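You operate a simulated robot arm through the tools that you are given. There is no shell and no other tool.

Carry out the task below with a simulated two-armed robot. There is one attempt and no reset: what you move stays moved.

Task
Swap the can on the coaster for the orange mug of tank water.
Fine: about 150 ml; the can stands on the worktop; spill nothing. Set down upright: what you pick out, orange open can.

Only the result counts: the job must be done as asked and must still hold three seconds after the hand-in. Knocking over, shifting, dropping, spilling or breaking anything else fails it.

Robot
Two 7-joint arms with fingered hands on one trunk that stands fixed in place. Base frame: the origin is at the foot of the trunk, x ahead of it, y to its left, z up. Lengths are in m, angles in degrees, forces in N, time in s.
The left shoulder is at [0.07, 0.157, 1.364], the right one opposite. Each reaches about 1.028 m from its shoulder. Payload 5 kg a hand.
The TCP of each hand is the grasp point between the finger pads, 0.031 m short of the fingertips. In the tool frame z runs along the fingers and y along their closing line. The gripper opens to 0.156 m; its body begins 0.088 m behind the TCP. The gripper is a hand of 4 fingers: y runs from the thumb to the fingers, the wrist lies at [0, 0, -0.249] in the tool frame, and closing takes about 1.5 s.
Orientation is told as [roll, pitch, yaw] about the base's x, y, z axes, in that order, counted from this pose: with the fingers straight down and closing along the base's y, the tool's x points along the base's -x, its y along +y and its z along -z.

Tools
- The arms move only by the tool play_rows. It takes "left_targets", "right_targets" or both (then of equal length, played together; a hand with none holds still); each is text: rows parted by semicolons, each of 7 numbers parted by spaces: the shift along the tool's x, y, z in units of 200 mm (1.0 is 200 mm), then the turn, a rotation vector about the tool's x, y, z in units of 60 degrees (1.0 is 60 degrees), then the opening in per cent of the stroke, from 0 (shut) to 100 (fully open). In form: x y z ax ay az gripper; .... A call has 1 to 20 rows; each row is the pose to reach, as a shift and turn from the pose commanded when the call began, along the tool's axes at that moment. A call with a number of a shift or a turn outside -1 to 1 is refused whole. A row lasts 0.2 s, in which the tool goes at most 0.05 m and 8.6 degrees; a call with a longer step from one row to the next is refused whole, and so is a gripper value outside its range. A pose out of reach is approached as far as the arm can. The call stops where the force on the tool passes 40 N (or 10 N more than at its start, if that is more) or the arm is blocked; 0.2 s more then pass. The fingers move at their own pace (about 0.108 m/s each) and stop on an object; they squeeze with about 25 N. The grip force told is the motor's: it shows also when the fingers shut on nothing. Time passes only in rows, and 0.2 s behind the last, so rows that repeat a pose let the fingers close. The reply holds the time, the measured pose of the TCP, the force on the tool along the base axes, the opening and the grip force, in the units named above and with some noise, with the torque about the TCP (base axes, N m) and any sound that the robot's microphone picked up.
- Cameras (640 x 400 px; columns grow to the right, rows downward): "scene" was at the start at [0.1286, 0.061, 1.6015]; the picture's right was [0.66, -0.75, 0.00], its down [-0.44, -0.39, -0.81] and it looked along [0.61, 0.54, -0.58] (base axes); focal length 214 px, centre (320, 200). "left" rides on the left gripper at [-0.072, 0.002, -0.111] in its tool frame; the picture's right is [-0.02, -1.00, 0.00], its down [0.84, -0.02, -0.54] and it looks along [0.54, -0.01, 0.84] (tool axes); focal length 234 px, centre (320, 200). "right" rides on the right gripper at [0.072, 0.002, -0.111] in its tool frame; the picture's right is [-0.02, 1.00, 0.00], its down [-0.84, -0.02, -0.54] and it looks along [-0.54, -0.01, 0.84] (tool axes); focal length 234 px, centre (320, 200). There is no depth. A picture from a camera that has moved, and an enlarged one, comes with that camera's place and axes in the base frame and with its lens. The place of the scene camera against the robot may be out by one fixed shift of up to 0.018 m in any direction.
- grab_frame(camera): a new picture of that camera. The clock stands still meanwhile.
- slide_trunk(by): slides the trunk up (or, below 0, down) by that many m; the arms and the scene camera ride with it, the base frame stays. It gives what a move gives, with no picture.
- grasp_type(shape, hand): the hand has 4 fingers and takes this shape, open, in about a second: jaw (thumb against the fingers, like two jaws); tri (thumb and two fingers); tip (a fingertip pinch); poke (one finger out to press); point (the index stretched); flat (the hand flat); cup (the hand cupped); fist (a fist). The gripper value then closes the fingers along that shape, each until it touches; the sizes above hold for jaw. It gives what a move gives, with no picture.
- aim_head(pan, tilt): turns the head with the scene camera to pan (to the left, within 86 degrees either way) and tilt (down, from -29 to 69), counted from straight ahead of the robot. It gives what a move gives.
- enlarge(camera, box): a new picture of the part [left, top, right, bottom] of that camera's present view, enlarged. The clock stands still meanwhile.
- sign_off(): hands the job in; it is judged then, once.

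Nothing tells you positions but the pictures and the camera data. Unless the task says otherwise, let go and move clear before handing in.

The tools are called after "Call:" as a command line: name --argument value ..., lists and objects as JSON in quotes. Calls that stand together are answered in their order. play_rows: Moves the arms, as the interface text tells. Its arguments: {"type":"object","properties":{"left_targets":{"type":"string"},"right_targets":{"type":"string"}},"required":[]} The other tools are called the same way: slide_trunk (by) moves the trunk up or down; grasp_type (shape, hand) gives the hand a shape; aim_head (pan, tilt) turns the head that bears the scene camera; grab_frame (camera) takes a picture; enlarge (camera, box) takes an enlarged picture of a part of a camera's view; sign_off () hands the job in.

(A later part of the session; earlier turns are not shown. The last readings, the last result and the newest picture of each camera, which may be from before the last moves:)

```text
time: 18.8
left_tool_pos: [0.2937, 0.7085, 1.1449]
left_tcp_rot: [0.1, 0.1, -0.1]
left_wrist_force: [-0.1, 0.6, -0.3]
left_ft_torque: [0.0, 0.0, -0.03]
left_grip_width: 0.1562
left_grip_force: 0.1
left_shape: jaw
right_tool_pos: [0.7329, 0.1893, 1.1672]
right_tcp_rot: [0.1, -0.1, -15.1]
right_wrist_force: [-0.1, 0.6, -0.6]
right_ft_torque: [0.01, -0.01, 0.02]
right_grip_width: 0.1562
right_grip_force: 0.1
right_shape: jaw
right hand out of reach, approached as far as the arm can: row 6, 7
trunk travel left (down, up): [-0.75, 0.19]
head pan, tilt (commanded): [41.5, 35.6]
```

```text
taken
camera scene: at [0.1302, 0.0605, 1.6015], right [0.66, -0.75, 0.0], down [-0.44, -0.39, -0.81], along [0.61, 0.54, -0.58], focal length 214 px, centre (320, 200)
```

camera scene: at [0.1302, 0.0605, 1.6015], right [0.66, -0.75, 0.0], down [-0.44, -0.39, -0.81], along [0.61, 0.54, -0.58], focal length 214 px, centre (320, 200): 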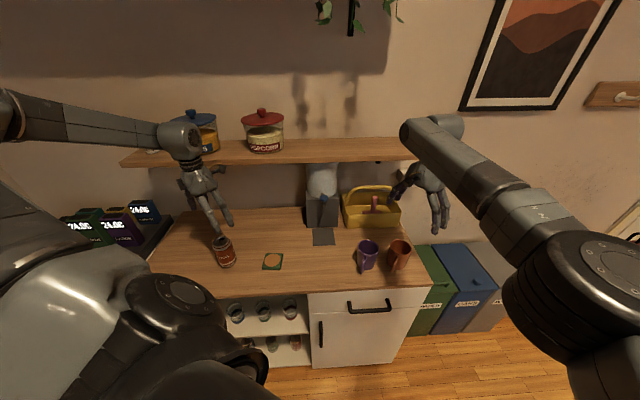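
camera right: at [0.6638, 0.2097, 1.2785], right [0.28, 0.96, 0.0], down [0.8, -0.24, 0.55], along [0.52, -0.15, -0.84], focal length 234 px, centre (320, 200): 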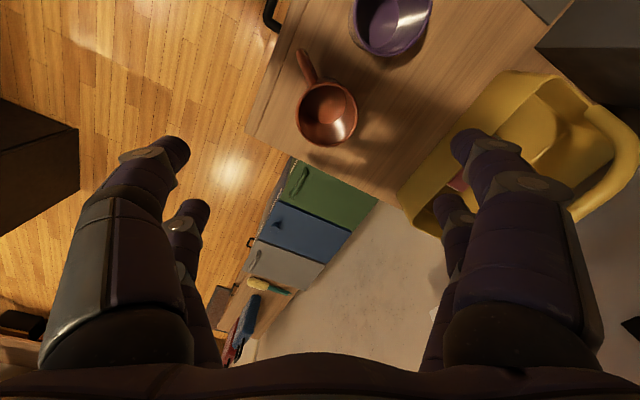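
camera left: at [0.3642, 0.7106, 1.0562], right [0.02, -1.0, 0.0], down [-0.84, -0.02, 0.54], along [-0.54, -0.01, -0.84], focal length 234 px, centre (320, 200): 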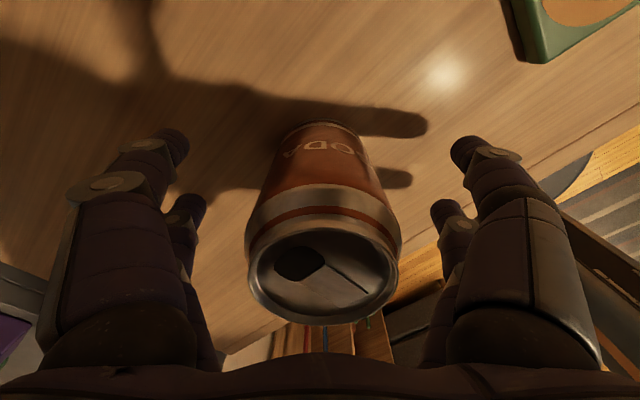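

The right arm is at the edge of its reach there, while the left arm can reach that mug comfortably. I'll withdraw the right hand up and back, and bring the left hand across along the front of the worktop at a safe height.

Call:
play_rows --left_targets "-0.107 -0.121 -0.014 0 0 0 100; -0.214 -0.243 -0.029 0 0 0 100; -0.321 -0.364 -0.043 0 0 0 100; -0.429 -0.486 -0.057 0 0 0 100; -0.536 -0.607 -0.071 0 0 0 100; -0.643 -0.729 -0.086 0 0 0 100; -0.75 -0.85 -0.1 0 0 0 100" --right_targets "0.073 -0.138 -0.143 0 0 0 100; 0.145 -0.276 -0.286 0 0 0 100; 0.218 -0.414 -0.429 0 0 0 100; 0.29 -0.551 -0.571 0 0 0 100; 0.363 -0.689 -0.714 0 0 0 100; 0.435 -0.827 -0.857 0 0 0 100; 0.508 -0.965 -1.0 0 0 0 100"

Call:
grab_frame --camera "scene"

```text
time: 20.4
left_tool_pos: [0.4412, 0.5356, 1.1669]
left_tcp_rot: [0.1, 0.0, 0.1]
left_wrist_force: [-0.1, 0.2, 0.4]
left_ft_torque: [0.02, 0.01, -0.02]
left_grip_width: 0.1558
left_grip_force: 0.0
left_shape: jaw
right_tool_pos: [0.5805, 0.0273, 1.3672]
right_tcp_rot: [0.1, -0.1, -14.9]
right_wrist_force: [-0.6, -0.4, -0.5]
right_ft_torque: [0.02, 0.01, 0.01]
right_grip_width: 0.1559
right_grip_force: 0.1
right_shape: jaw
trunk travel left (down, up): [-0.75, 0.19]
head pan, tilt (commanded): [41.5, 35.6]
```

```text
taken
camera scene: at [0.1283, 0.0579, 1.6016], right [0.66, -0.75, 0.0], down [-0.44, -0.38, -0.81], along [0.61, 0.54, -0.58], focal length 214 px, centre (320, 200)
```

scene: 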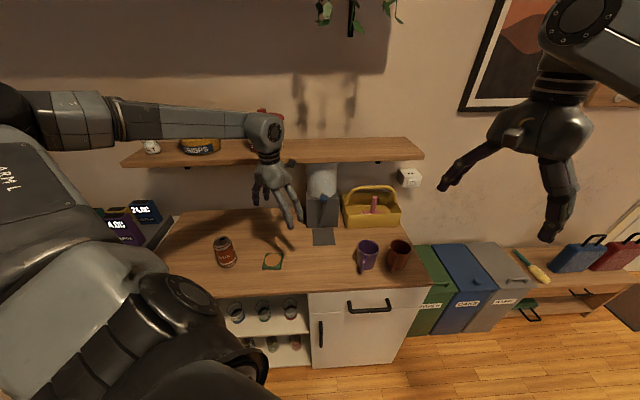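

Call:
play_rows --left_targets "-0.114 -0.126 0 0 0 0 100; -0.227 -0.251 0 0 0 0 100; -0.341 -0.377 0 0 0 0 100; -0.454 -0.503 0 0 0 0 100; -0.568 -0.629 0 0 0 0 100; -0.681 -0.754 0 0 0 0 100; -0.795 -0.88 0 0 0 0 100" --right_targets "0.017 -0.1 -0.036 0 0 0 100; 0.034 -0.2 -0.071 0 0 0 100; 0.051 -0.3 -0.107 0 0 0 100; 0.069 -0.4 -0.143 0 0 0 100; 0.086 -0.5 -0.179 0 0 0 100; 0.103 -0.6 -0.214 0 0 0 100; 0.12 -0.7 -0.25 0 0 0 100"

Call:
grab_frame --camera "scene"

Call:
grab_frame --camera "left"

```text
time: 22.0
left_tool_pos: [0.6005, 0.3596, 1.165]
left_tcp_rot: [0.1, 0.0, 0.1]
left_wrist_force: [-0.3, -1.1, 1.1]
left_ft_torque: [0.05, -0.03, 0.03]
left_grip_width: 0.1557
left_grip_force: 0.0
left_shape: jaw
right_tool_pos: [0.5233, -0.1029, 1.4184]
right_tcp_rot: [0.2, 0.1, -15.0]
right_wrist_force: [-0.2, -0.5, -0.2]
right_ft_torque: [0.06, -0.03, 0.0]
right_grip_width: 0.1561
right_grip_force: 0.0
right_shape: jaw
trunk travel left (down, up): [-0.75, 0.19]
head pan, tilt (commanded): [41.5, 35.6]
```

```text
taken
camera scene: at [0.1284, 0.057, 1.6016], right [0.66, -0.75, 0.0], down [-0.44, -0.38, -0.81], along [0.61, 0.54, -0.58], focal length 214 px, centre (320, 200)
```

scene: 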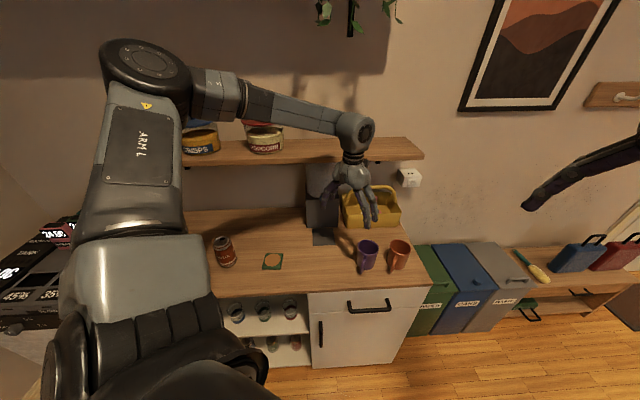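

```text
taken
camera left: at [0.6729, 0.3616, 1.2767], right [0.02, -1.0, 0.0], down [-0.84, -0.02, 0.55], along [-0.55, -0.01, -0.84], focal length 234 px, centre (320, 200)
```

left: 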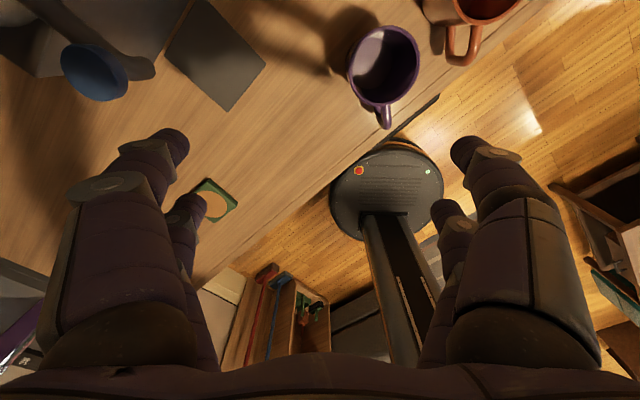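

The left camera now has a close view of the tap. I'll enlarge it to understand the knob, and measure the mugs too.

Call:
enlarge --camera "left" --box '[20, 0, 280, 130]'

Call:
enlarge --camera "left" --box '[330, 0, 540, 140]'

Call:
enlarge --camera "left" --box '[180, 160, 260, 230]'

```text
2.46 times, centred on (150, 65) of left
camera zoom: at [0.6729, 0.3616, 1.2767], right [0.02, -1.0, 0.0], down [-0.84, -0.02, 0.55], along [-0.55, -0.01, -0.84], focal length 576 px, centre (738, 532)
```

zoom: 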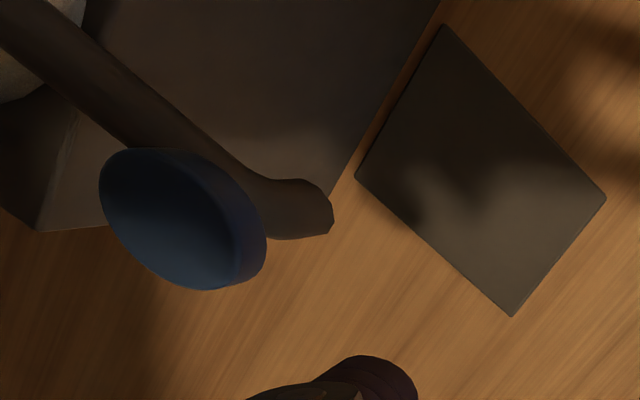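

```text
2.86 times, centred on (435, 70) of left
camera zoom: at [0.6729, 0.3616, 1.2767], right [0.02, -1.0, 0.0], down [-0.84, -0.02, 0.55], along [-0.55, -0.01, -0.84], focal length 669 px, centre (-9, 571)
```

zoom: 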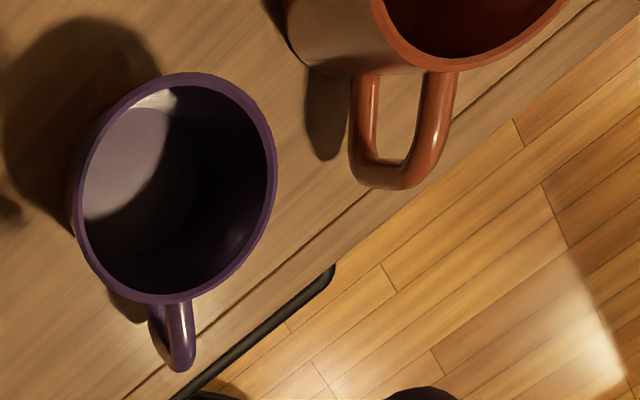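

```text
5.71 times, centred on (220, 195) of left
camera zoom: at [0.6729, 0.3616, 1.2767], right [0.02, -1.0, 0.0], down [-0.84, -0.02, 0.55], along [-0.55, -0.01, -0.84], focal length 1338 px, centre (891, 229)
```

zoom: 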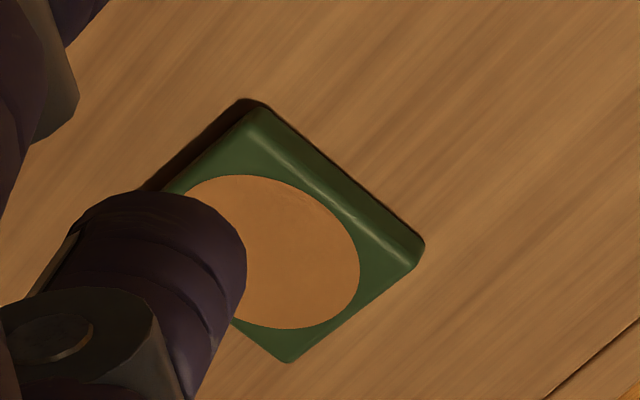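

The tap is a pipe bending down into a spout with a round push-knob on top at about (0.653, 0.5145). I'll continue the left hand to above the orange mug and turn it to its grasp angle.

Call:
play_rows --left_targets "-0.113 -0.133 0 0 0 0.042 100; -0.226 -0.265 0 0 0 0.083 100; -0.339 -0.398 0 0 0 0.125 100; -0.452 -0.53 0 0 0 0.167 100; -0.565 -0.663 0 0 0 0.208 100; -0.6775 -0.795 0 0 0 0.25 100; -0.6775 -0.795 0 0 0 0.25 100"

Call:
grab_frame --camera "left"

Call:
grab_frame --camera "scene"

```text
time: 23.6
left_tool_pos: [0.7313, 0.2061, 1.1676]
left_tcp_rot: [0.0, -0.2, -15.0]
left_wrist_force: [-0.1, 0.7, 0.3]
left_ft_torque: [0.0, -0.03, 0.02]
left_grip_width: 0.1562
left_grip_force: 0.0
left_shape: jaw
left hand out of reach, approached as far as the arm can: row 6, 7
right_tool_pos: [0.5228, -0.0996, 1.4165]
right_tcp_rot: [-0.1, 0.0, -15.2]
right_wrist_force: [-0.5, 0.3, 0.4]
right_ft_torque: [-0.01, -0.04, 0.03]
right_grip_width: 0.1558
right_grip_force: 0.1
right_shape: jaw
trunk travel left (down, up): [-0.75, 0.19]
head pan, tilt (commanded): [41.5, 35.6]
```

```text
taken
camera left: at [0.8019, 0.1896, 1.2783], right [-0.24, -0.97, 0.0], down [-0.82, 0.2, 0.54], along [-0.53, 0.13, -0.84], focal length 234 px, centre (320, 200)
```

left: 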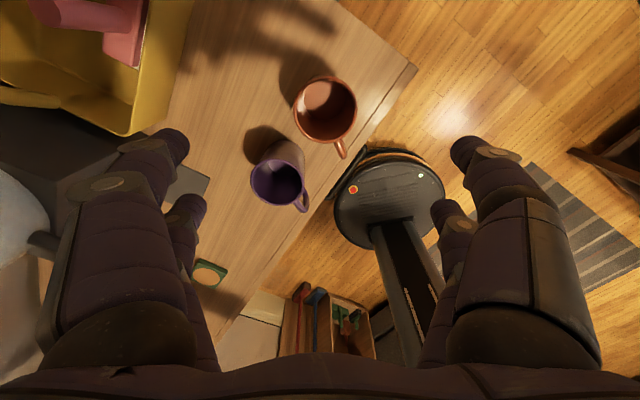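

```text
taken
camera scene: at [0.1275, 0.0611, 1.6016], right [0.66, -0.75, 0.0], down [-0.44, -0.39, -0.81], along [0.61, 0.54, -0.58], focal length 214 px, centre (320, 200)
```

scene: 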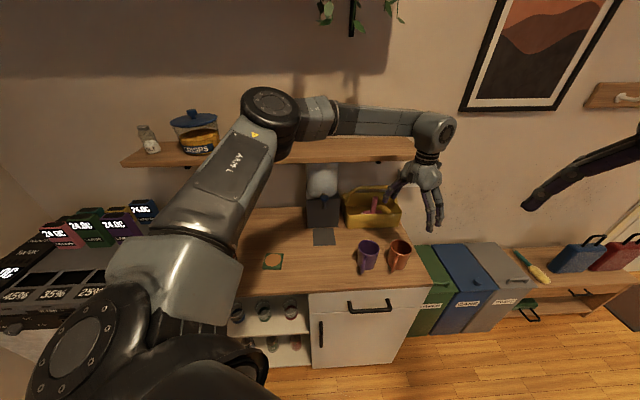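

The left hand stopped about 6 mm short there, so I'll test how reach changes lower down and with the hand tilted slightly forward. First I'll enlarge the left view to pin down the mug's place under the hand.

Call:
enlarge --camera "left" --box '[230, 50, 400, 220]'

Call:
enlarge --camera "scene" --box '[340, 90, 480, 290]'

```text
2.35 times, centred on (315, 135) of left
camera zoom: at [0.8019, 0.1896, 1.2783], right [-0.24, -0.97, 0.0], down [-0.82, 0.2, 0.54], along [-0.53, 0.13, -0.84], focal length 551 px, centre (332, 353)
```

zoom: 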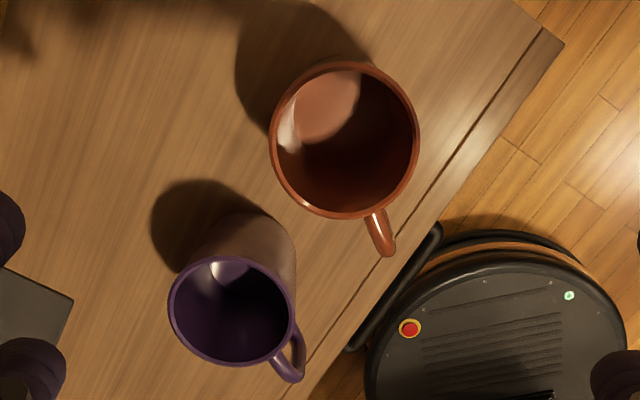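

```text
2.00 times, centred on (410, 190) of scene
camera zoom: at [0.1275, 0.0611, 1.6016], right [0.66, -0.75, 0.0], down [-0.44, -0.39, -0.81], along [0.61, 0.54, -0.58], focal length 429 px, centre (140, 220)
```

zoom: 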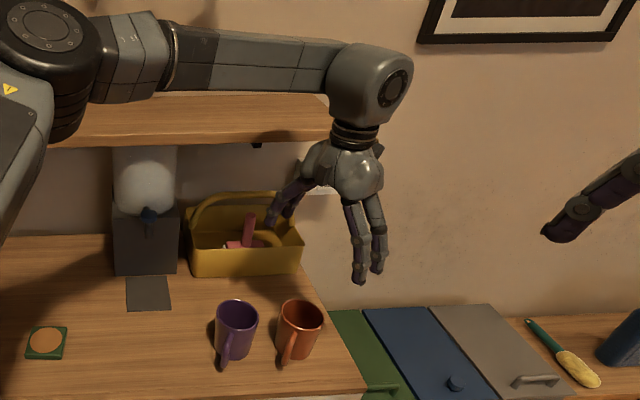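

The orange mug's axis is about (0.737, 0.200) with an 8 cm rim and its handle pointing to −x. I'll tilt the fingers 20° forward and go a bit lower to see whether this spot comes within reach.

Call:
play_rows --left_targets "0 0 0.05 0 -0.12 0 100; 0 0 0.1 0 -0.24 0 100; 0 0 0.15 0 -0.333 0 100; 0 0 0.15 0 -0.333 0 100"

Call:
grab_frame --camera "left"

```text
time: 24.6
left_tool_pos: [0.7331, 0.2041, 1.1353]
left_tcp_rot: [0.0, -20.1, -15.0]
left_wrist_force: [-0.2, 0.9, -0.6]
left_ft_torque: [0.0, -0.02, 0.0]
left_grip_width: 0.1558
left_grip_force: 0.1
left_shape: jaw
right_tool_pos: [0.5237, -0.0999, 1.416]
right_tcp_rot: [-0.1, 0.0, -15.1]
right_wrist_force: [-0.6, 0.7, -0.9]
right_ft_torque: [0.0, -0.01, -0.02]
right_grip_width: 0.1559
right_grip_force: 0.1
right_shape: jaw
trunk travel left (down, up): [-0.75, 0.19]
head pan, tilt (commanded): [41.5, 35.6]
```

```text
taken
camera left: at [0.7627, 0.1998, 1.2648], right [-0.24, -0.97, 0.01], down [-0.95, 0.23, 0.22], along [-0.22, 0.05, -0.97], focal length 234 px, centre (320, 200)
```

left: 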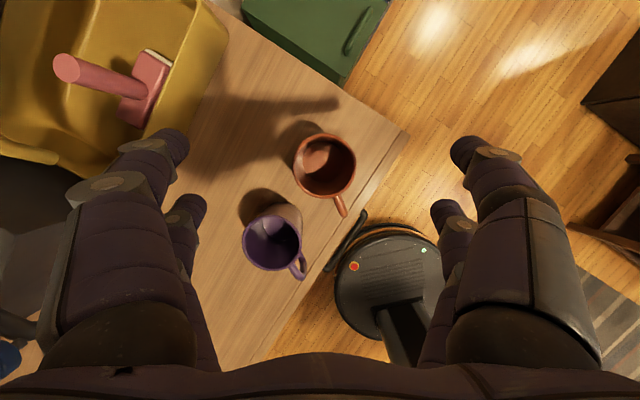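

With the tilt the spot is within reach. I'll descend vertically halfway and check alignment before the fingers pass the rim.

Call:
play_rows --left_targets "0.055 -0.005 0.162 0 0 0 100; 0.109 -0.01 0.324 0 0 0 100; 0.164 -0.015 0.486 0 0 0 100; 0.164 -0.015 0.486 0 0 0 100"

Call:
grab_frame --camera "left"

Call:
enlarge --camera "scene" --box '[340, 150, 460, 290]'

```text
time: 25.6
left_tool_pos: [0.7335, 0.2019, 1.0342]
left_tcp_rot: [0.0, -20.0, -15.0]
left_wrist_force: [0.7, 0.6, -0.3]
left_ft_torque: [0.01, 0.0, -0.01]
left_grip_width: 0.1559
left_grip_force: 0.2
left_shape: jaw
right_tool_pos: [0.5233, -0.1003, 1.4171]
right_tcp_rot: [0.0, 0.0, -15.0]
right_wrist_force: [-0.9, -0.7, 0.2]
right_ft_torque: [0.05, 0.01, 0.0]
right_grip_width: 0.156
right_grip_force: 0.1
right_shape: jaw
trunk travel left (down, up): [-0.75, 0.19]
head pan, tilt (commanded): [41.5, 35.6]
```

```text
taken
camera left: at [0.7632, 0.1961, 1.1628], right [-0.24, -0.97, 0.01], down [-0.95, 0.23, 0.23], along [-0.22, 0.05, -0.97], focal length 234 px, centre (320, 200)
```

left: 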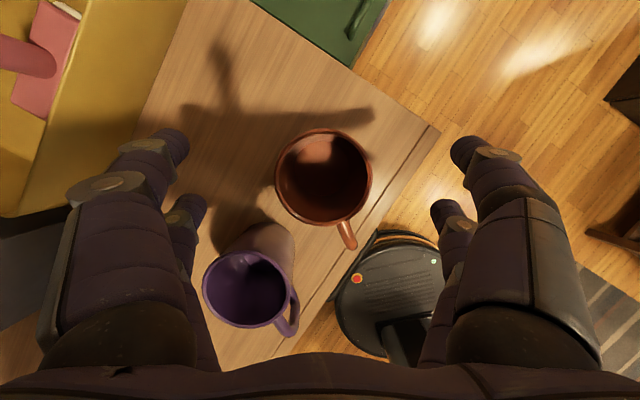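

```text
2.86 times, centred on (400, 220) of scene
camera zoom: at [0.1284, 0.0607, 1.6016], right [0.66, -0.75, 0.0], down [-0.44, -0.39, -0.81], along [0.61, 0.54, -0.58], focal length 613 px, centre (91, 143)
```

zoom: 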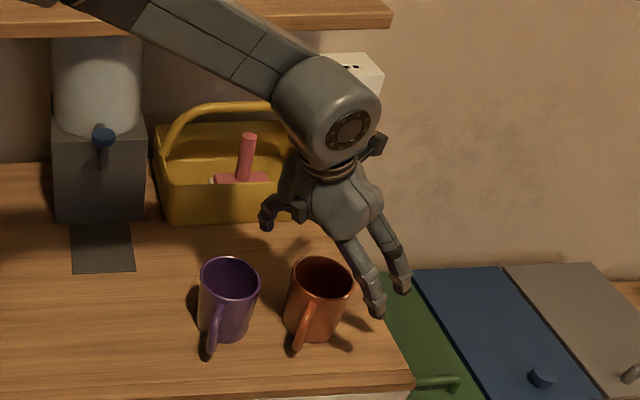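

Alignment is good (mug axis ≈ (0.737, 0.199)). I'll descend the remaining 10 cm with the fingers open around the mug.

Call:
play_rows --left_targets "0.04 -0.002 0.124 0 0 0 100; 0.08 -0.004 0.248 0 0 0 100; 0.12 -0.006 0.372 0 0 0 100; 0.159 -0.007 0.4965 0 0 0 100; 0.159 -0.007 0.4965 0 0 0 100"

Call:
grab_frame --camera "left"

Call:
enlarge --camera "scene" --box '[340, 190, 440, 290]'

```text
time: 26.8
left_tool_pos: [0.7156, 0.2151, 0.9509]
left_tcp_rot: [-0.1, -20.0, -14.9]
left_wrist_force: [-1.1, -0.1, 0.2]
left_ft_torque: [0.01, 0.02, -0.01]
left_grip_width: 0.1562
left_grip_force: 0.1
left_shape: jaw
left hand out of reach, approached as far as the arm can: row 3, 4, 5
right_tool_pos: [0.5222, -0.0994, 1.4185]
right_tcp_rot: [0.0, 0.0, -15.1]
right_wrist_force: [0.0, 0.2, -0.1]
right_ft_torque: [-0.01, 0.0, 0.01]
right_grip_width: 0.156
right_grip_force: 0.0
right_shape: jaw
trunk travel left (down, up): [-0.75, 0.19]
head pan, tilt (commanded): [41.5, 35.6]
```

```text
taken
camera left: at [0.7452, 0.2091, 1.0811], right [-0.24, -0.97, 0.01], down [-0.95, 0.23, 0.23], along [-0.22, 0.05, -0.97], focal length 234 px, centre (320, 200)
```

left: 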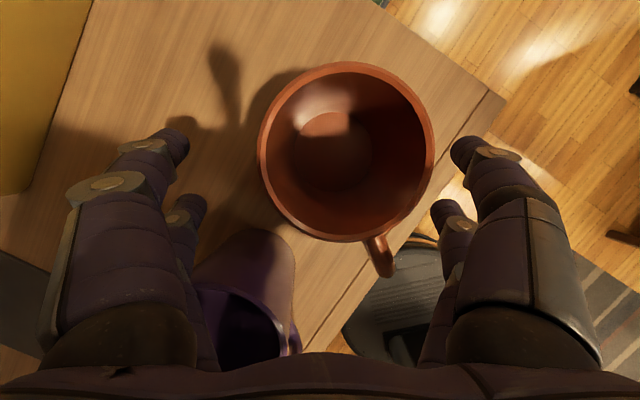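

```text
4.00 times, centred on (390, 240) of scene
camera zoom: at [0.1292, 0.0606, 1.6015], right [0.66, -0.75, 0.0], down [-0.44, -0.39, -0.81], along [0.61, 0.54, -0.58], focal length 858 px, centre (40, 40)
```

zoom: 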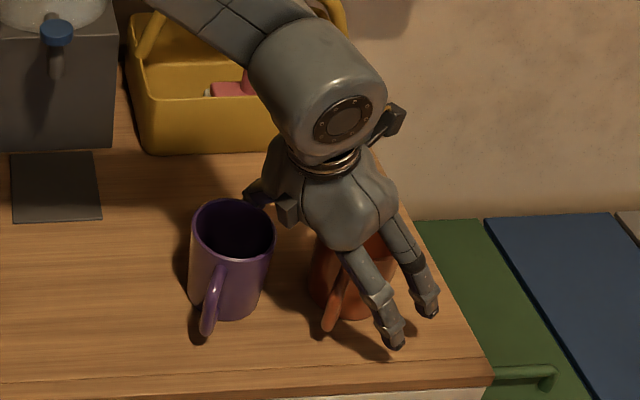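

The arm ran out of reach and drifted about 2 cm back, without touching anything. I'll go back up over the mug and then lower the trunk instead, which gives a straight vertical descent with the arm pose held.

Call:
play_rows --left_targets "-0.051 0 -0.141 0 0 0 100; -0.146 -0.019 -0.266 0 0 0 100; -0.27 -0.048 -0.381 0 0 0 100; -0.27 -0.048 -0.381 0 0 0 100"

Call:
enlarge --camera "scene" --box '[340, 150, 460, 290]'

Call:
grab_frame --camera "left"

```text
time: 27.8
left_tool_pos: [0.7371, 0.199, 1.0449]
left_tcp_rot: [0.0, -20.0, -15.0]
left_wrist_force: [0.7, 0.3, 0.2]
left_ft_torque: [-0.04, -0.02, -0.02]
left_grip_width: 0.1559
left_grip_force: 0.0
left_shape: jaw
right_tool_pos: [0.5229, -0.0996, 1.4172]
right_tcp_rot: [0.0, 0.0, -15.0]
right_wrist_force: [0.2, 0.0, -0.2]
right_ft_torque: [0.02, 0.0, -0.01]
right_grip_width: 0.156
right_grip_force: 0.1
right_shape: jaw
trunk travel left (down, up): [-0.75, 0.19]
head pan, tilt (commanded): [41.5, 35.6]
```

```text
2.86 times, centred on (400, 220) of scene
camera zoom: at [0.1286, 0.0611, 1.6015], right [0.66, -0.75, 0.0], down [-0.44, -0.39, -0.81], along [0.61, 0.54, -0.58], focal length 613 px, centre (91, 143)
```

zoom: 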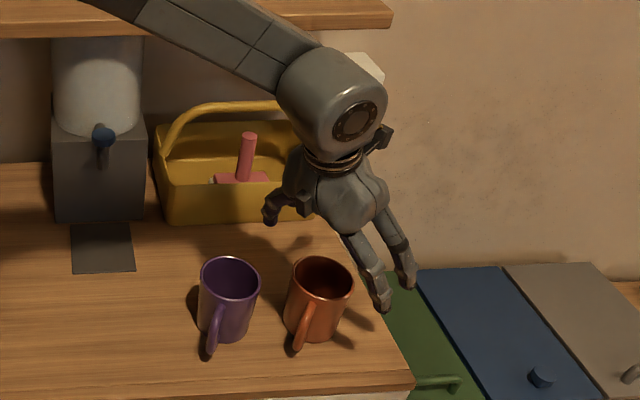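

```text
taken
camera left: at [0.7655, 0.1938, 1.1726], right [-0.24, -0.97, 0.01], down [-0.95, 0.23, 0.23], along [-0.22, 0.05, -0.97], focal length 234 px, centre (320, 200)
```

left: 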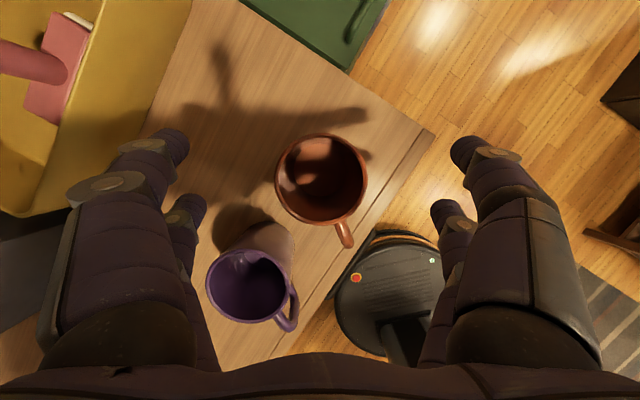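

Now the TCP is right over the mug axis at z 1.045. I'll lower the trunk by 11.3 cm to bring the open fingers around the mug.

Call:
slide_trunk --by -0.06

Call:
grab_frame --camera "left"

```text
time: 28.8
left_tool_pos: [0.7356, 0.1995, 0.9842]
left_tcp_rot: [0.0, -20.0, -15.1]
left_wrist_force: [-0.5, -0.4, -0.1]
left_ft_torque: [0.05, 0.03, 0.0]
left_grip_width: 0.1558
left_grip_force: 0.1
left_shape: jaw
right_tool_pos: [0.5232, -0.0986, 1.3583]
right_tcp_rot: [0.0, 0.0, -15.1]
right_wrist_force: [-0.3, 0.0, -0.8]
right_ft_torque: [0.04, -0.01, 0.0]
right_grip_width: 0.1556
right_grip_force: 0.0
right_shape: jaw
trunk travel left (down, up): [-0.69, 0.25]
head pan, tilt (commanded): [41.5, 35.6]
```

```text
taken
camera left: at [0.7653, 0.1934, 1.1126], right [-0.24, -0.97, 0.01], down [-0.95, 0.23, 0.23], along [-0.22, 0.05, -0.97], focal length 234 px, centre (320, 200)
```

left: 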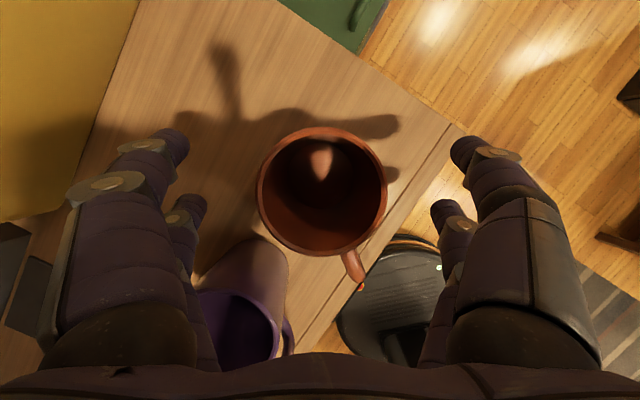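

Call:
slide_trunk --by -0.053

Call:
grab_frame --camera "left"

Call:
grab_frame --camera "scene"

Call:
enlarge --camera "scene" --box '[340, 160, 440, 280]'

```text
time: 29.7
left_tool_pos: [0.7358, 0.1984, 0.9307]
left_tcp_rot: [0.1, -19.9, -15.0]
left_wrist_force: [0.0, -0.2, -0.1]
left_ft_torque: [0.01, 0.04, 0.02]
left_grip_width: 0.1558
left_grip_force: 0.0
left_shape: jaw
right_tool_pos: [0.5229, -0.1001, 1.3045]
right_tcp_rot: [0.0, 0.0, -15.0]
right_wrist_force: [1.1, 0.4, 0.5]
right_ft_torque: [0.01, 0.04, -0.03]
right_grip_width: 0.1559
right_grip_force: 0.1
right_shape: jaw
trunk travel left (down, up): [-0.637, 0.303]
head pan, tilt (commanded): [41.5, 35.6]
```

```text
taken
camera left: at [0.7653, 0.1935, 1.0595], right [-0.24, -0.97, 0.01], down [-0.95, 0.23, 0.23], along [-0.22, 0.05, -0.97], focal length 234 px, centre (320, 200)
```

left: 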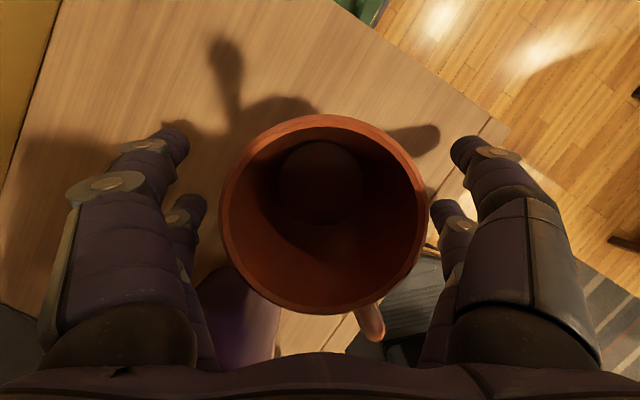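

```text
taken
camera scene: at [0.1284, 0.0606, 1.4886], right [0.66, -0.75, 0.0], down [-0.44, -0.39, -0.81], along [0.61, 0.54, -0.58], focal length 214 px, centre (320, 200)
```

scene: 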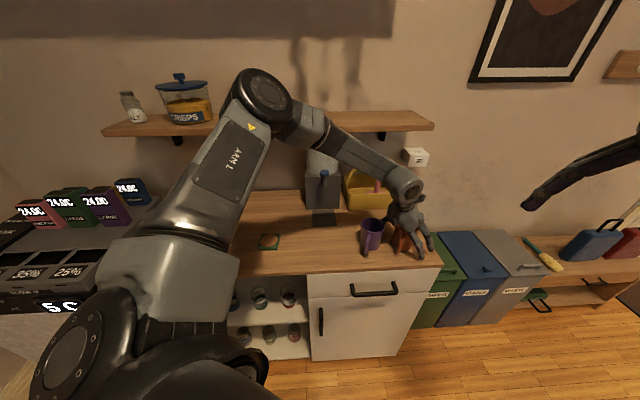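

```text
3.33 times, centred on (390, 220) of scene
camera zoom: at [0.1284, 0.0606, 1.4886], right [0.66, -0.75, 0.0], down [-0.44, -0.39, -0.81], along [0.61, 0.54, -0.58], focal length 715 px, centre (87, 133)
```

zoom: 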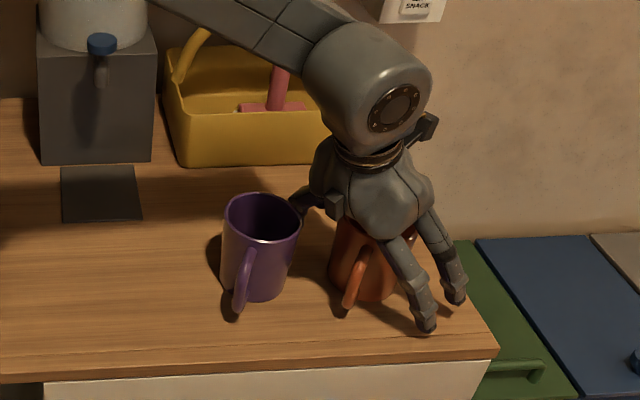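

The mug is centred between the jaws and the purple mug is clear. Closing the fingers on the orange mug.

Call:
play_rows --left_targets "0 0 0 0 0 0 80; 0 0 0 0 0 0 60; 0 0 0 0 0 0 40; 0 0 0 0 0 0 25; 0 0 0 0 0 0 25; 0 0 0 0 0 0 25; 0 0 0 0 0 0 25; 0 0 0 0 0 0 25"

Call:
grab_frame --camera "left"

Call:
enlarge --camera "scene" --box '[340, 160, 440, 280]'

```text
time: 31.5
left_tool_pos: [0.7362, 0.1998, 0.9309]
left_tcp_rot: [0.0, -20.0, -15.0]
left_wrist_force: [0.0, -1.9, -0.6]
left_ft_torque: [0.02, 0.02, 0.02]
left_grip_width: 0.0495
left_grip_force: 25.1
left_shape: jaw
right_tool_pos: [0.5224, -0.0998, 1.3041]
right_tcp_rot: [0.0, 0.0, -15.0]
right_wrist_force: [-0.1, 0.1, -0.7]
right_ft_torque: [-0.03, 0.02, -0.01]
right_grip_width: 0.156
right_grip_force: 0.0
right_shape: jaw
trunk travel left (down, up): [-0.637, 0.303]
head pan, tilt (commanded): [41.5, 35.6]
```

```text
taken
camera left: at [0.7656, 0.1935, 1.0592], right [-0.24, -0.97, 0.01], down [-0.95, 0.23, 0.23], along [-0.22, 0.05, -0.97], focal length 234 px, centre (320, 200)
```

left: 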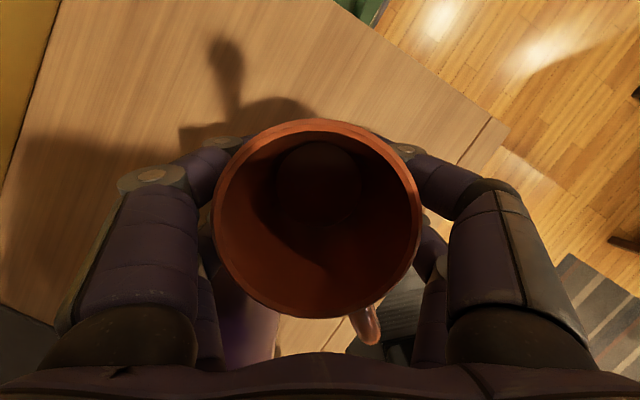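

```text
3.33 times, centred on (390, 220) of scene
camera zoom: at [0.1288, 0.0605, 1.4885], right [0.66, -0.75, 0.0], down [-0.44, -0.39, -0.81], along [0.61, 0.54, -0.58], focal length 715 px, centre (87, 133)
```

zoom: 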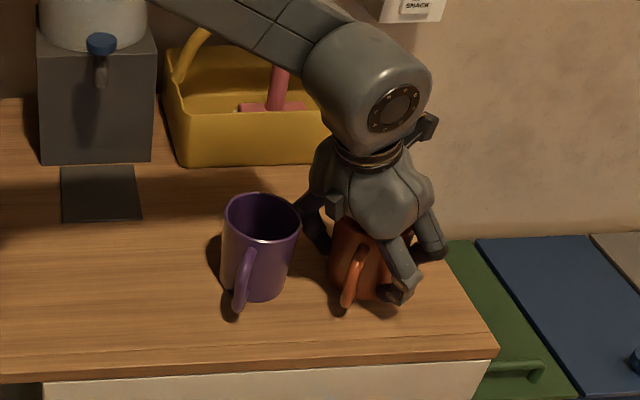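

The mug is gripped at mid-height. I'll lift it straight up with the trunk, high enough to clear the purple mug.

Call:
slide_trunk --by 0.03

Call:
enlarge --camera "scene" --box '[340, 160, 440, 280]'

```text
time: 32.3
left_tool_pos: [0.7362, 0.1991, 0.9584]
left_tcp_rot: [0.0, -19.9, -15.0]
left_wrist_force: [-1.1, 0.4, -3.5]
left_ft_torque: [0.01, -0.01, 0.03]
left_grip_width: 0.0495
left_grip_force: 24.6
left_shape: jaw
right_tool_pos: [0.5234, -0.0993, 1.3338]
right_tcp_rot: [0.0, 0.0, -15.0]
right_wrist_force: [0.0, 0.2, 0.1]
right_ft_torque: [-0.01, -0.01, 0.03]
right_grip_width: 0.156
right_grip_force: 0.1
right_shape: jaw
trunk travel left (down, up): [-0.667, 0.273]
head pan, tilt (commanded): [41.5, 35.6]
```

```text
3.33 times, centred on (390, 220) of scene
camera zoom: at [0.1296, 0.0607, 1.5184], right [0.66, -0.75, 0.0], down [-0.44, -0.39, -0.81], along [0.61, 0.54, -0.58], focal length 715 px, centre (87, 133)
```

zoom: 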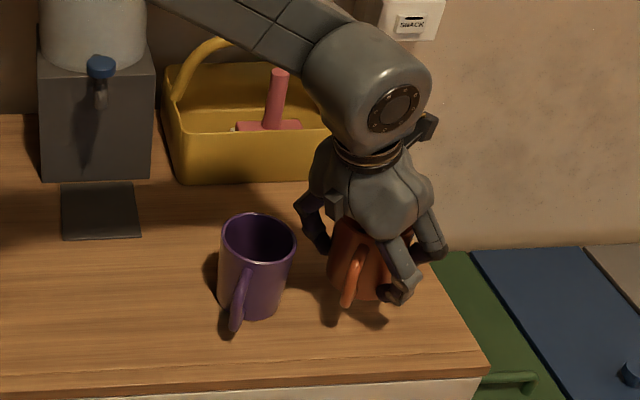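

Weight of about 3.5 N shows the mug lifted cleanly and upright. Lifting higher.

Call:
slide_trunk --by 0.12

Call:
grab_frame --camera "scene"

Call:
grab_frame --camera "left"

```text
time: 33.8
left_tool_pos: [0.7366, 0.1993, 1.0789]
left_tcp_rot: [0.0, -19.9, -15.0]
left_wrist_force: [0.7, 0.2, -3.6]
left_ft_torque: [0.02, -0.01, -0.03]
left_grip_width: 0.0493
left_grip_force: 24.4
left_shape: jaw
right_tool_pos: [0.5235, -0.099, 1.4546]
right_tcp_rot: [0.0, -0.1, -15.0]
right_wrist_force: [0.9, 0.4, 0.0]
right_ft_torque: [0.01, -0.02, -0.01]
right_grip_width: 0.1558
right_grip_force: 0.0
right_shape: jaw
trunk travel left (down, up): [-0.787, 0.153]
head pan, tilt (commanded): [41.5, 35.6]
```

```text
taken
camera scene: at [0.1294, 0.0608, 1.6384], right [0.66, -0.75, 0.0], down [-0.44, -0.39, -0.81], along [0.61, 0.54, -0.58], focal length 214 px, centre (320, 200)
```

scene: 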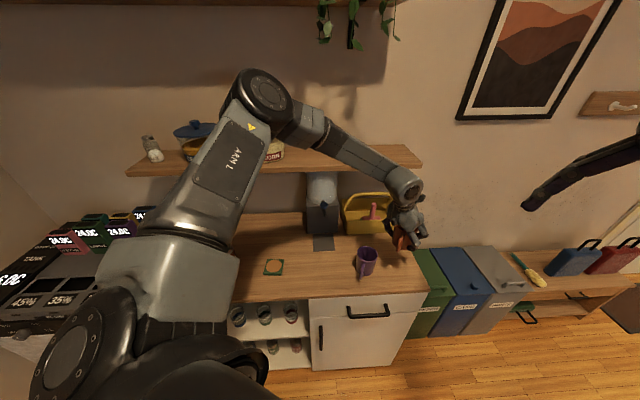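

```text
taken
camera left: at [0.7659, 0.1938, 1.2086], right [-0.24, -0.97, 0.01], down [-0.95, 0.23, 0.23], along [-0.22, 0.05, -0.97], focal length 234 px, centre (320, 200)
```

left: 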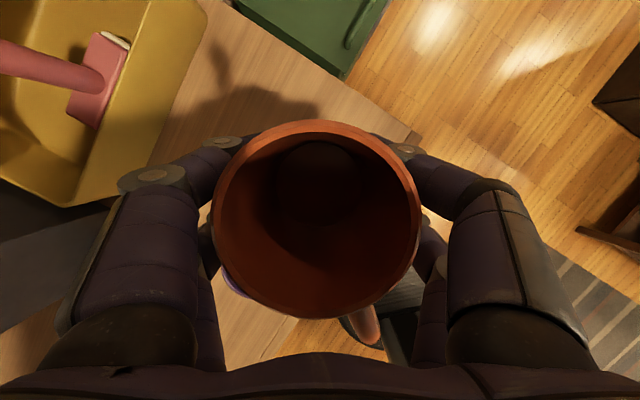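

The mug hangs upright above the purple mug's rim height. I'll carry it left along the worktop to a free spot in front of the tray, turning its handle toward the robot in the second half.

Call:
play_rows --left_targets "0.06 0.043 -0.022 0 0 0 25; 0.18 0.13 -0.065 0 0 0 25; 0.32 0.231 -0.116 0 0 0 25; 0.46 0.333 -0.167 0 0 0 25; 0.56 0.405 -0.203 0 0 0 25; 0.6 0.434 -0.218 0 0 0 25; 0.6 0.434 -0.218 0 0 0 25"

Call:
grab_frame --camera "scene"

```text
time: 35.4
left_tool_pos: [0.6352, 0.3158, 1.0799]
left_tcp_rot: [-0.1, -19.9, -15.0]
left_wrist_force: [0.4, 0.2, -3.1]
left_ft_torque: [-0.01, -0.04, -0.01]
left_grip_width: 0.049
left_grip_force: 25.1
left_shape: jaw
right_tool_pos: [0.5228, -0.0998, 1.4537]
right_tcp_rot: [-0.1, 0.0, -14.9]
right_wrist_force: [-0.3, 0.2, -0.4]
right_ft_torque: [0.0, -0.03, -0.03]
right_grip_width: 0.1559
right_grip_force: 0.1
right_shape: jaw
trunk travel left (down, up): [-0.787, 0.153]
head pan, tilt (commanded): [41.5, 35.6]
```

```text
taken
camera scene: at [0.1294, 0.0605, 1.6385], right [0.66, -0.75, 0.0], down [-0.44, -0.39, -0.81], along [0.61, 0.54, -0.58], focal length 214 px, centre (320, 200)
```

scene: 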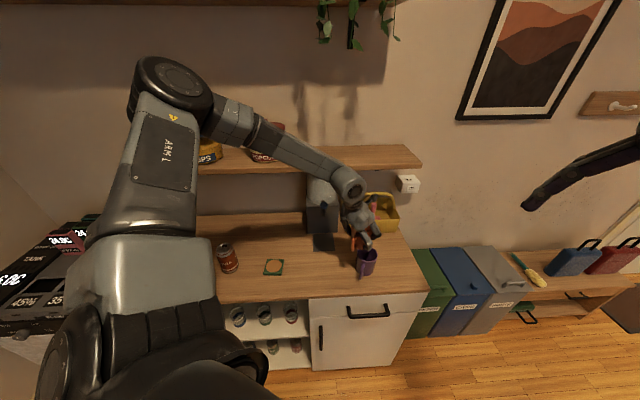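

Call:
play_rows --left_targets "0.06 0.043 -0.022 -0.01 0 -0.027 25; 0.16 0.116 -0.058 -0.04 0 -0.11 25; 0.27 0.195 -0.098 -0.075 0 -0.206 25; 0.38 0.275 -0.138 -0.11 0 -0.302 25; 0.48 0.347 -0.174 -0.145 0 -0.398 25; 0.56 0.405 -0.203 -0.17 0 -0.467 25; 0.6 0.434 -0.218 -0.1824 0 -0.5012 25; 0.6 0.434 -0.218 -0.1824 0 -0.5012 25"

Call:
grab_frame --camera "scene"

Call:
grab_frame --camera "left"

```text
time: 37.2
left_tool_pos: [0.5339, 0.4332, 1.0789]
left_tcp_rot: [0.0, -20.0, 17.1]
left_wrist_force: [-0.5, 0.0, -3.2]
left_ft_torque: [-0.01, -0.01, 0.0]
left_grip_width: 0.0489
left_grip_force: 25.7
left_shape: jaw
right_tool_pos: [0.5233, -0.0984, 1.4531]
right_tcp_rot: [0.0, -0.1, -15.1]
right_wrist_force: [0.3, -0.2, 0.0]
right_ft_torque: [0.04, 0.02, 0.03]
right_grip_width: 0.1559
right_grip_force: 0.0
right_shape: jaw
trunk travel left (down, up): [-0.787, 0.153]
head pan, tilt (commanded): [41.5, 35.6]
```

```text
taken
camera scene: at [0.1293, 0.061, 1.6385], right [0.66, -0.75, 0.0], down [-0.44, -0.39, -0.81], along [0.61, 0.54, -0.58], focal length 214 px, centre (320, 200)
```

scene: 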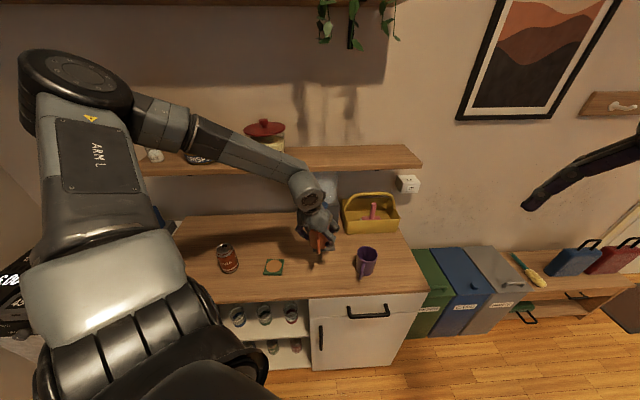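

```text
taken
camera left: at [0.5628, 0.4441, 1.2084], right [0.31, -0.95, 0.01], down [-0.93, -0.3, 0.23], along [-0.21, -0.08, -0.97], focal length 234 px, centre (320, 200)
```

left: 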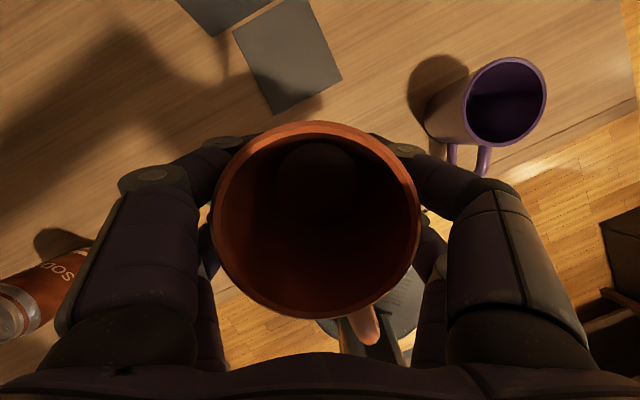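

The mug is over the free spot with its handle turned to the robot. I'll lower it with the trunk until just above the worktop.

Call:
slide_trunk --by -0.138

Call:
enlarge --camera "scene" --box '[270, 160, 370, 280]'

```text
time: 38.8
left_tool_pos: [0.5342, 0.4331, 0.9423]
left_tcp_rot: [0.0, -19.9, 17.1]
left_wrist_force: [0.1, -0.6, -3.5]
left_ft_torque: [-0.03, -0.04, 0.02]
left_grip_width: 0.049
left_grip_force: 24.9
left_shape: jaw
right_tool_pos: [0.524, -0.099, 1.3162]
right_tcp_rot: [-0.1, -0.1, -15.0]
right_wrist_force: [0.1, 0.3, 0.1]
right_ft_torque: [-0.01, 0.02, -0.01]
right_grip_width: 0.156
right_grip_force: 0.0
right_shape: jaw
trunk travel left (down, up): [-0.649, 0.291]
head pan, tilt (commanded): [41.5, 35.6]
```

```text
3.33 times, centred on (320, 220) of scene
camera zoom: at [0.1288, 0.061, 1.5006], right [0.66, -0.75, 0.0], down [-0.44, -0.39, -0.81], along [0.61, 0.54, -0.58], focal length 715 px, centre (320, 133)
```

zoom: 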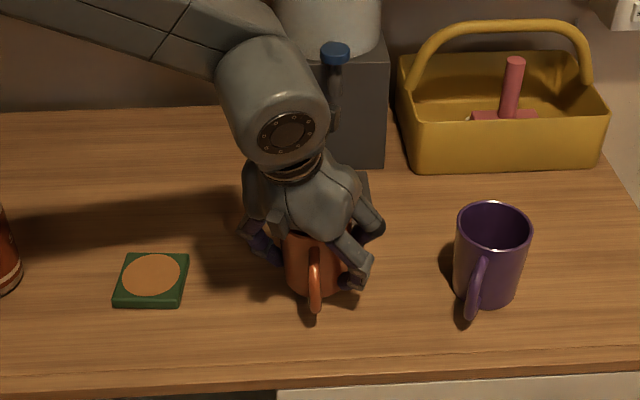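

Call:
play_rows --left_targets "0.007 0 0.019 0 0 0 25; 0.0137 0 0.0376 0 0 0 25; 0.0154 0 0.0423 0 0 0 25; 0.0171 0 0.047 0 0 0 25; 0.0171 0 0.047 0 0 0 25"

```text
time: 40.0
left_tool_pos: [0.5338, 0.4332, 0.9309]
left_tcp_rot: [0.0, -20.0, 17.0]
left_wrist_force: [0.1, 0.4, -2.8]
left_ft_torque: [0.02, -0.02, -0.03]
left_grip_width: 0.049
left_grip_force: 25.0
left_shape: jaw
right_tool_pos: [0.5233, -0.0986, 1.3159]
right_tcp_rot: [-0.1, 0.0, -15.0]
right_wrist_force: [0.2, 0.3, -1.2]
right_ft_torque: [0.02, -0.01, 0.03]
right_grip_width: 0.1558
right_grip_force: 0.0
right_shape: jaw
trunk travel left (down, up): [-0.649, 0.291]
head pan, tilt (commanded): [41.5, 35.6]
```

Call:
play_rows --left_targets "0.0017 0 0.0047 0 0 0 25; 0.0034 0 0.0094 0 0 0 25; 0.0051 0 0.0141 0 0 0 25; 0.0051 0 0.0141 0 0 0 25"

```text
time: 41.0
left_tool_pos: [0.5342, 0.4333, 0.9307]
left_tcp_rot: [-0.1, -20.2, 16.9]
left_wrist_force: [1.5, 0.4, 4.3]
left_ft_torque: [0.11, 0.16, 0.0]
left_grip_width: 0.0489
left_grip_force: 25.2
left_shape: jaw
right_tool_pos: [0.5216, -0.0997, 1.3168]
right_tcp_rot: [-0.1, 0.1, -15.0]
right_wrist_force: [-0.2, -0.4, -0.3]
right_ft_torque: [-0.01, -0.01, 0.0]
right_grip_width: 0.156
right_grip_force: 0.1
right_shape: jaw
trunk travel left (down, up): [-0.649, 0.291]
head pan, tilt (commanded): [41.5, 35.6]
```

The mug is resting on the worktop now. I'll ease off and open the fingers.

Call:
play_rows --left_targets "-0.0017 0 -0.0047 0 0 0 25; -0.0034 0 -0.0094 0 0 0 30; -0.0034 0 -0.0094 0 0 0 45; -0.0034 0 -0.0094 0 0 0 60; -0.0034 0 -0.0094 0 0 0 80; -0.0034 0 -0.0094 0 0 0 100; -0.0034 0 -0.0094 0 0 0 100; -0.0034 0 -0.0094 0 0 0 100"

Call:
enlarge --camera "scene" --box '[270, 160, 370, 280]'

Call:
grab_frame --camera "left"

```text
time: 42.8
left_tool_pos: [0.5345, 0.4325, 0.9325]
left_tcp_rot: [0.0, -20.0, 17.0]
left_wrist_force: [0.1, -0.3, 0.7]
left_ft_torque: [-0.01, -0.02, 0.02]
left_grip_width: 0.1561
left_grip_force: 0.0
left_shape: jaw
right_tool_pos: [0.5223, -0.0991, 1.3153]
right_tcp_rot: [0.0, 0.0, -15.0]
right_wrist_force: [0.1, -0.7, 0.2]
right_ft_torque: [0.03, 0.02, -0.01]
right_grip_width: 0.1559
right_grip_force: 0.0
right_shape: jaw
trunk travel left (down, up): [-0.649, 0.291]
head pan, tilt (commanded): [41.5, 35.6]
```

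```text
3.33 times, centred on (320, 220) of scene
camera zoom: at [0.1287, 0.0608, 1.5005], right [0.66, -0.75, 0.0], down [-0.44, -0.39, -0.81], along [0.61, 0.54, -0.58], focal length 715 px, centre (320, 133)
```

zoom: 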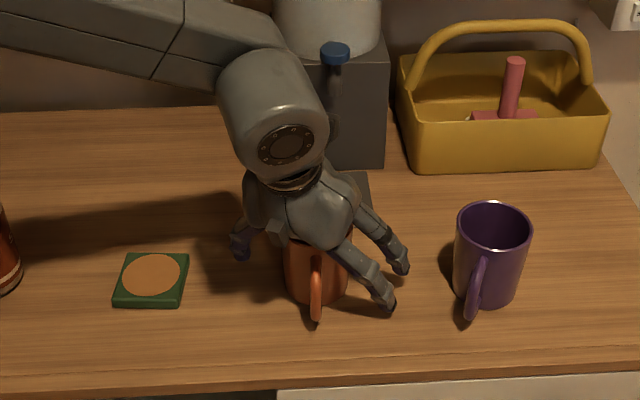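

```text
taken
camera left: at [0.5622, 0.4439, 1.0598], right [0.31, -0.95, 0.01], down [-0.93, -0.3, 0.23], along [-0.21, -0.08, -0.97], focal length 234 px, centre (320, 200)
```

left: 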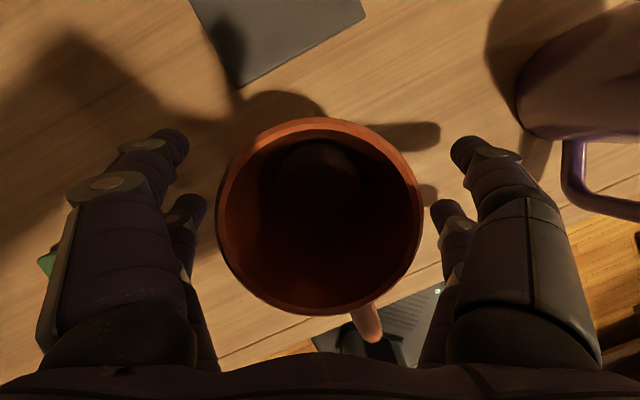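

The mug stands free at about (0.536, 0.434) with its handle facing the robot. I'll raise the open hand straight up, then draw it back toward the robot and turn it to face the tank.

Call:
play_rows --left_targets "-0.067 0 -0.185 0 0 0 100; -0.135 0 -0.37 0 0 0 100; -0.202 0 -0.555 0 0 0 100; -0.269 0 -0.74 0 0 0 100; -0.1425 -0.061 -0.786 -0.035 0 -0.096 100; -0.016 -0.1225 -0.832 -0.07 0 -0.192 100; 0.1105 -0.184 -0.878 -0.105 0 -0.288 100; 0.237 -0.245 -0.924 -0.1396 0 -0.3837 100; 0.237 -0.245 -0.924 -0.1396 0 -0.3837 100"

Call:
grab_frame --camera "scene"

Call:
grab_frame --camera "left"

```text
time: 44.8
left_tool_pos: [0.4454, 0.3552, 1.087]
left_tcp_rot: [0.0, -20.0, 41.5]
left_wrist_force: [-0.1, -0.5, -0.4]
left_ft_torque: [-0.02, 0.01, 0.03]
left_grip_width: 0.156
left_grip_force: 0.1
left_shape: jaw
right_tool_pos: [0.5226, -0.0986, 1.3162]
right_tcp_rot: [0.0, 0.0, -15.0]
right_wrist_force: [-0.7, -0.8, -0.3]
right_ft_torque: [0.01, 0.0, 0.03]
right_grip_width: 0.156
right_grip_force: 0.0
right_shape: jaw
trunk travel left (down, up): [-0.649, 0.291]
head pan, tilt (commanded): [41.5, 35.6]
```

```text
taken
camera scene: at [0.1289, 0.0613, 1.5005], right [0.66, -0.75, 0.0], down [-0.44, -0.39, -0.81], along [0.61, 0.54, -0.58], focal length 214 px, centre (320, 200)
```

scene: 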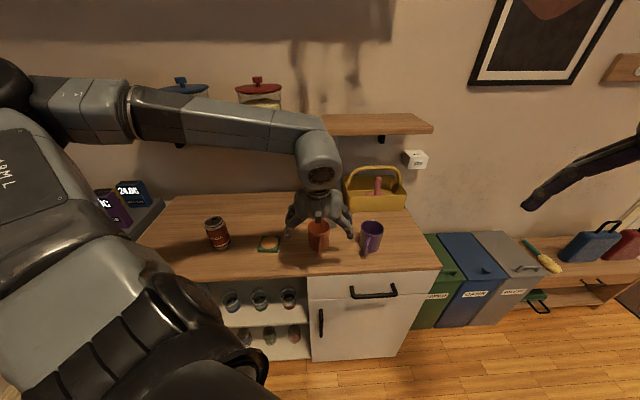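

```text
taken
camera left: at [0.467, 0.3774, 1.2166], right [0.68, -0.73, 0.01], down [-0.72, -0.66, 0.23], along [-0.16, -0.16, -0.97], focal length 234 px, centre (320, 200)
```

left: 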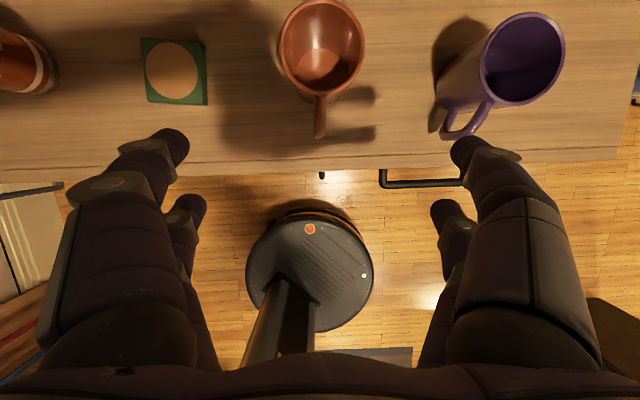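

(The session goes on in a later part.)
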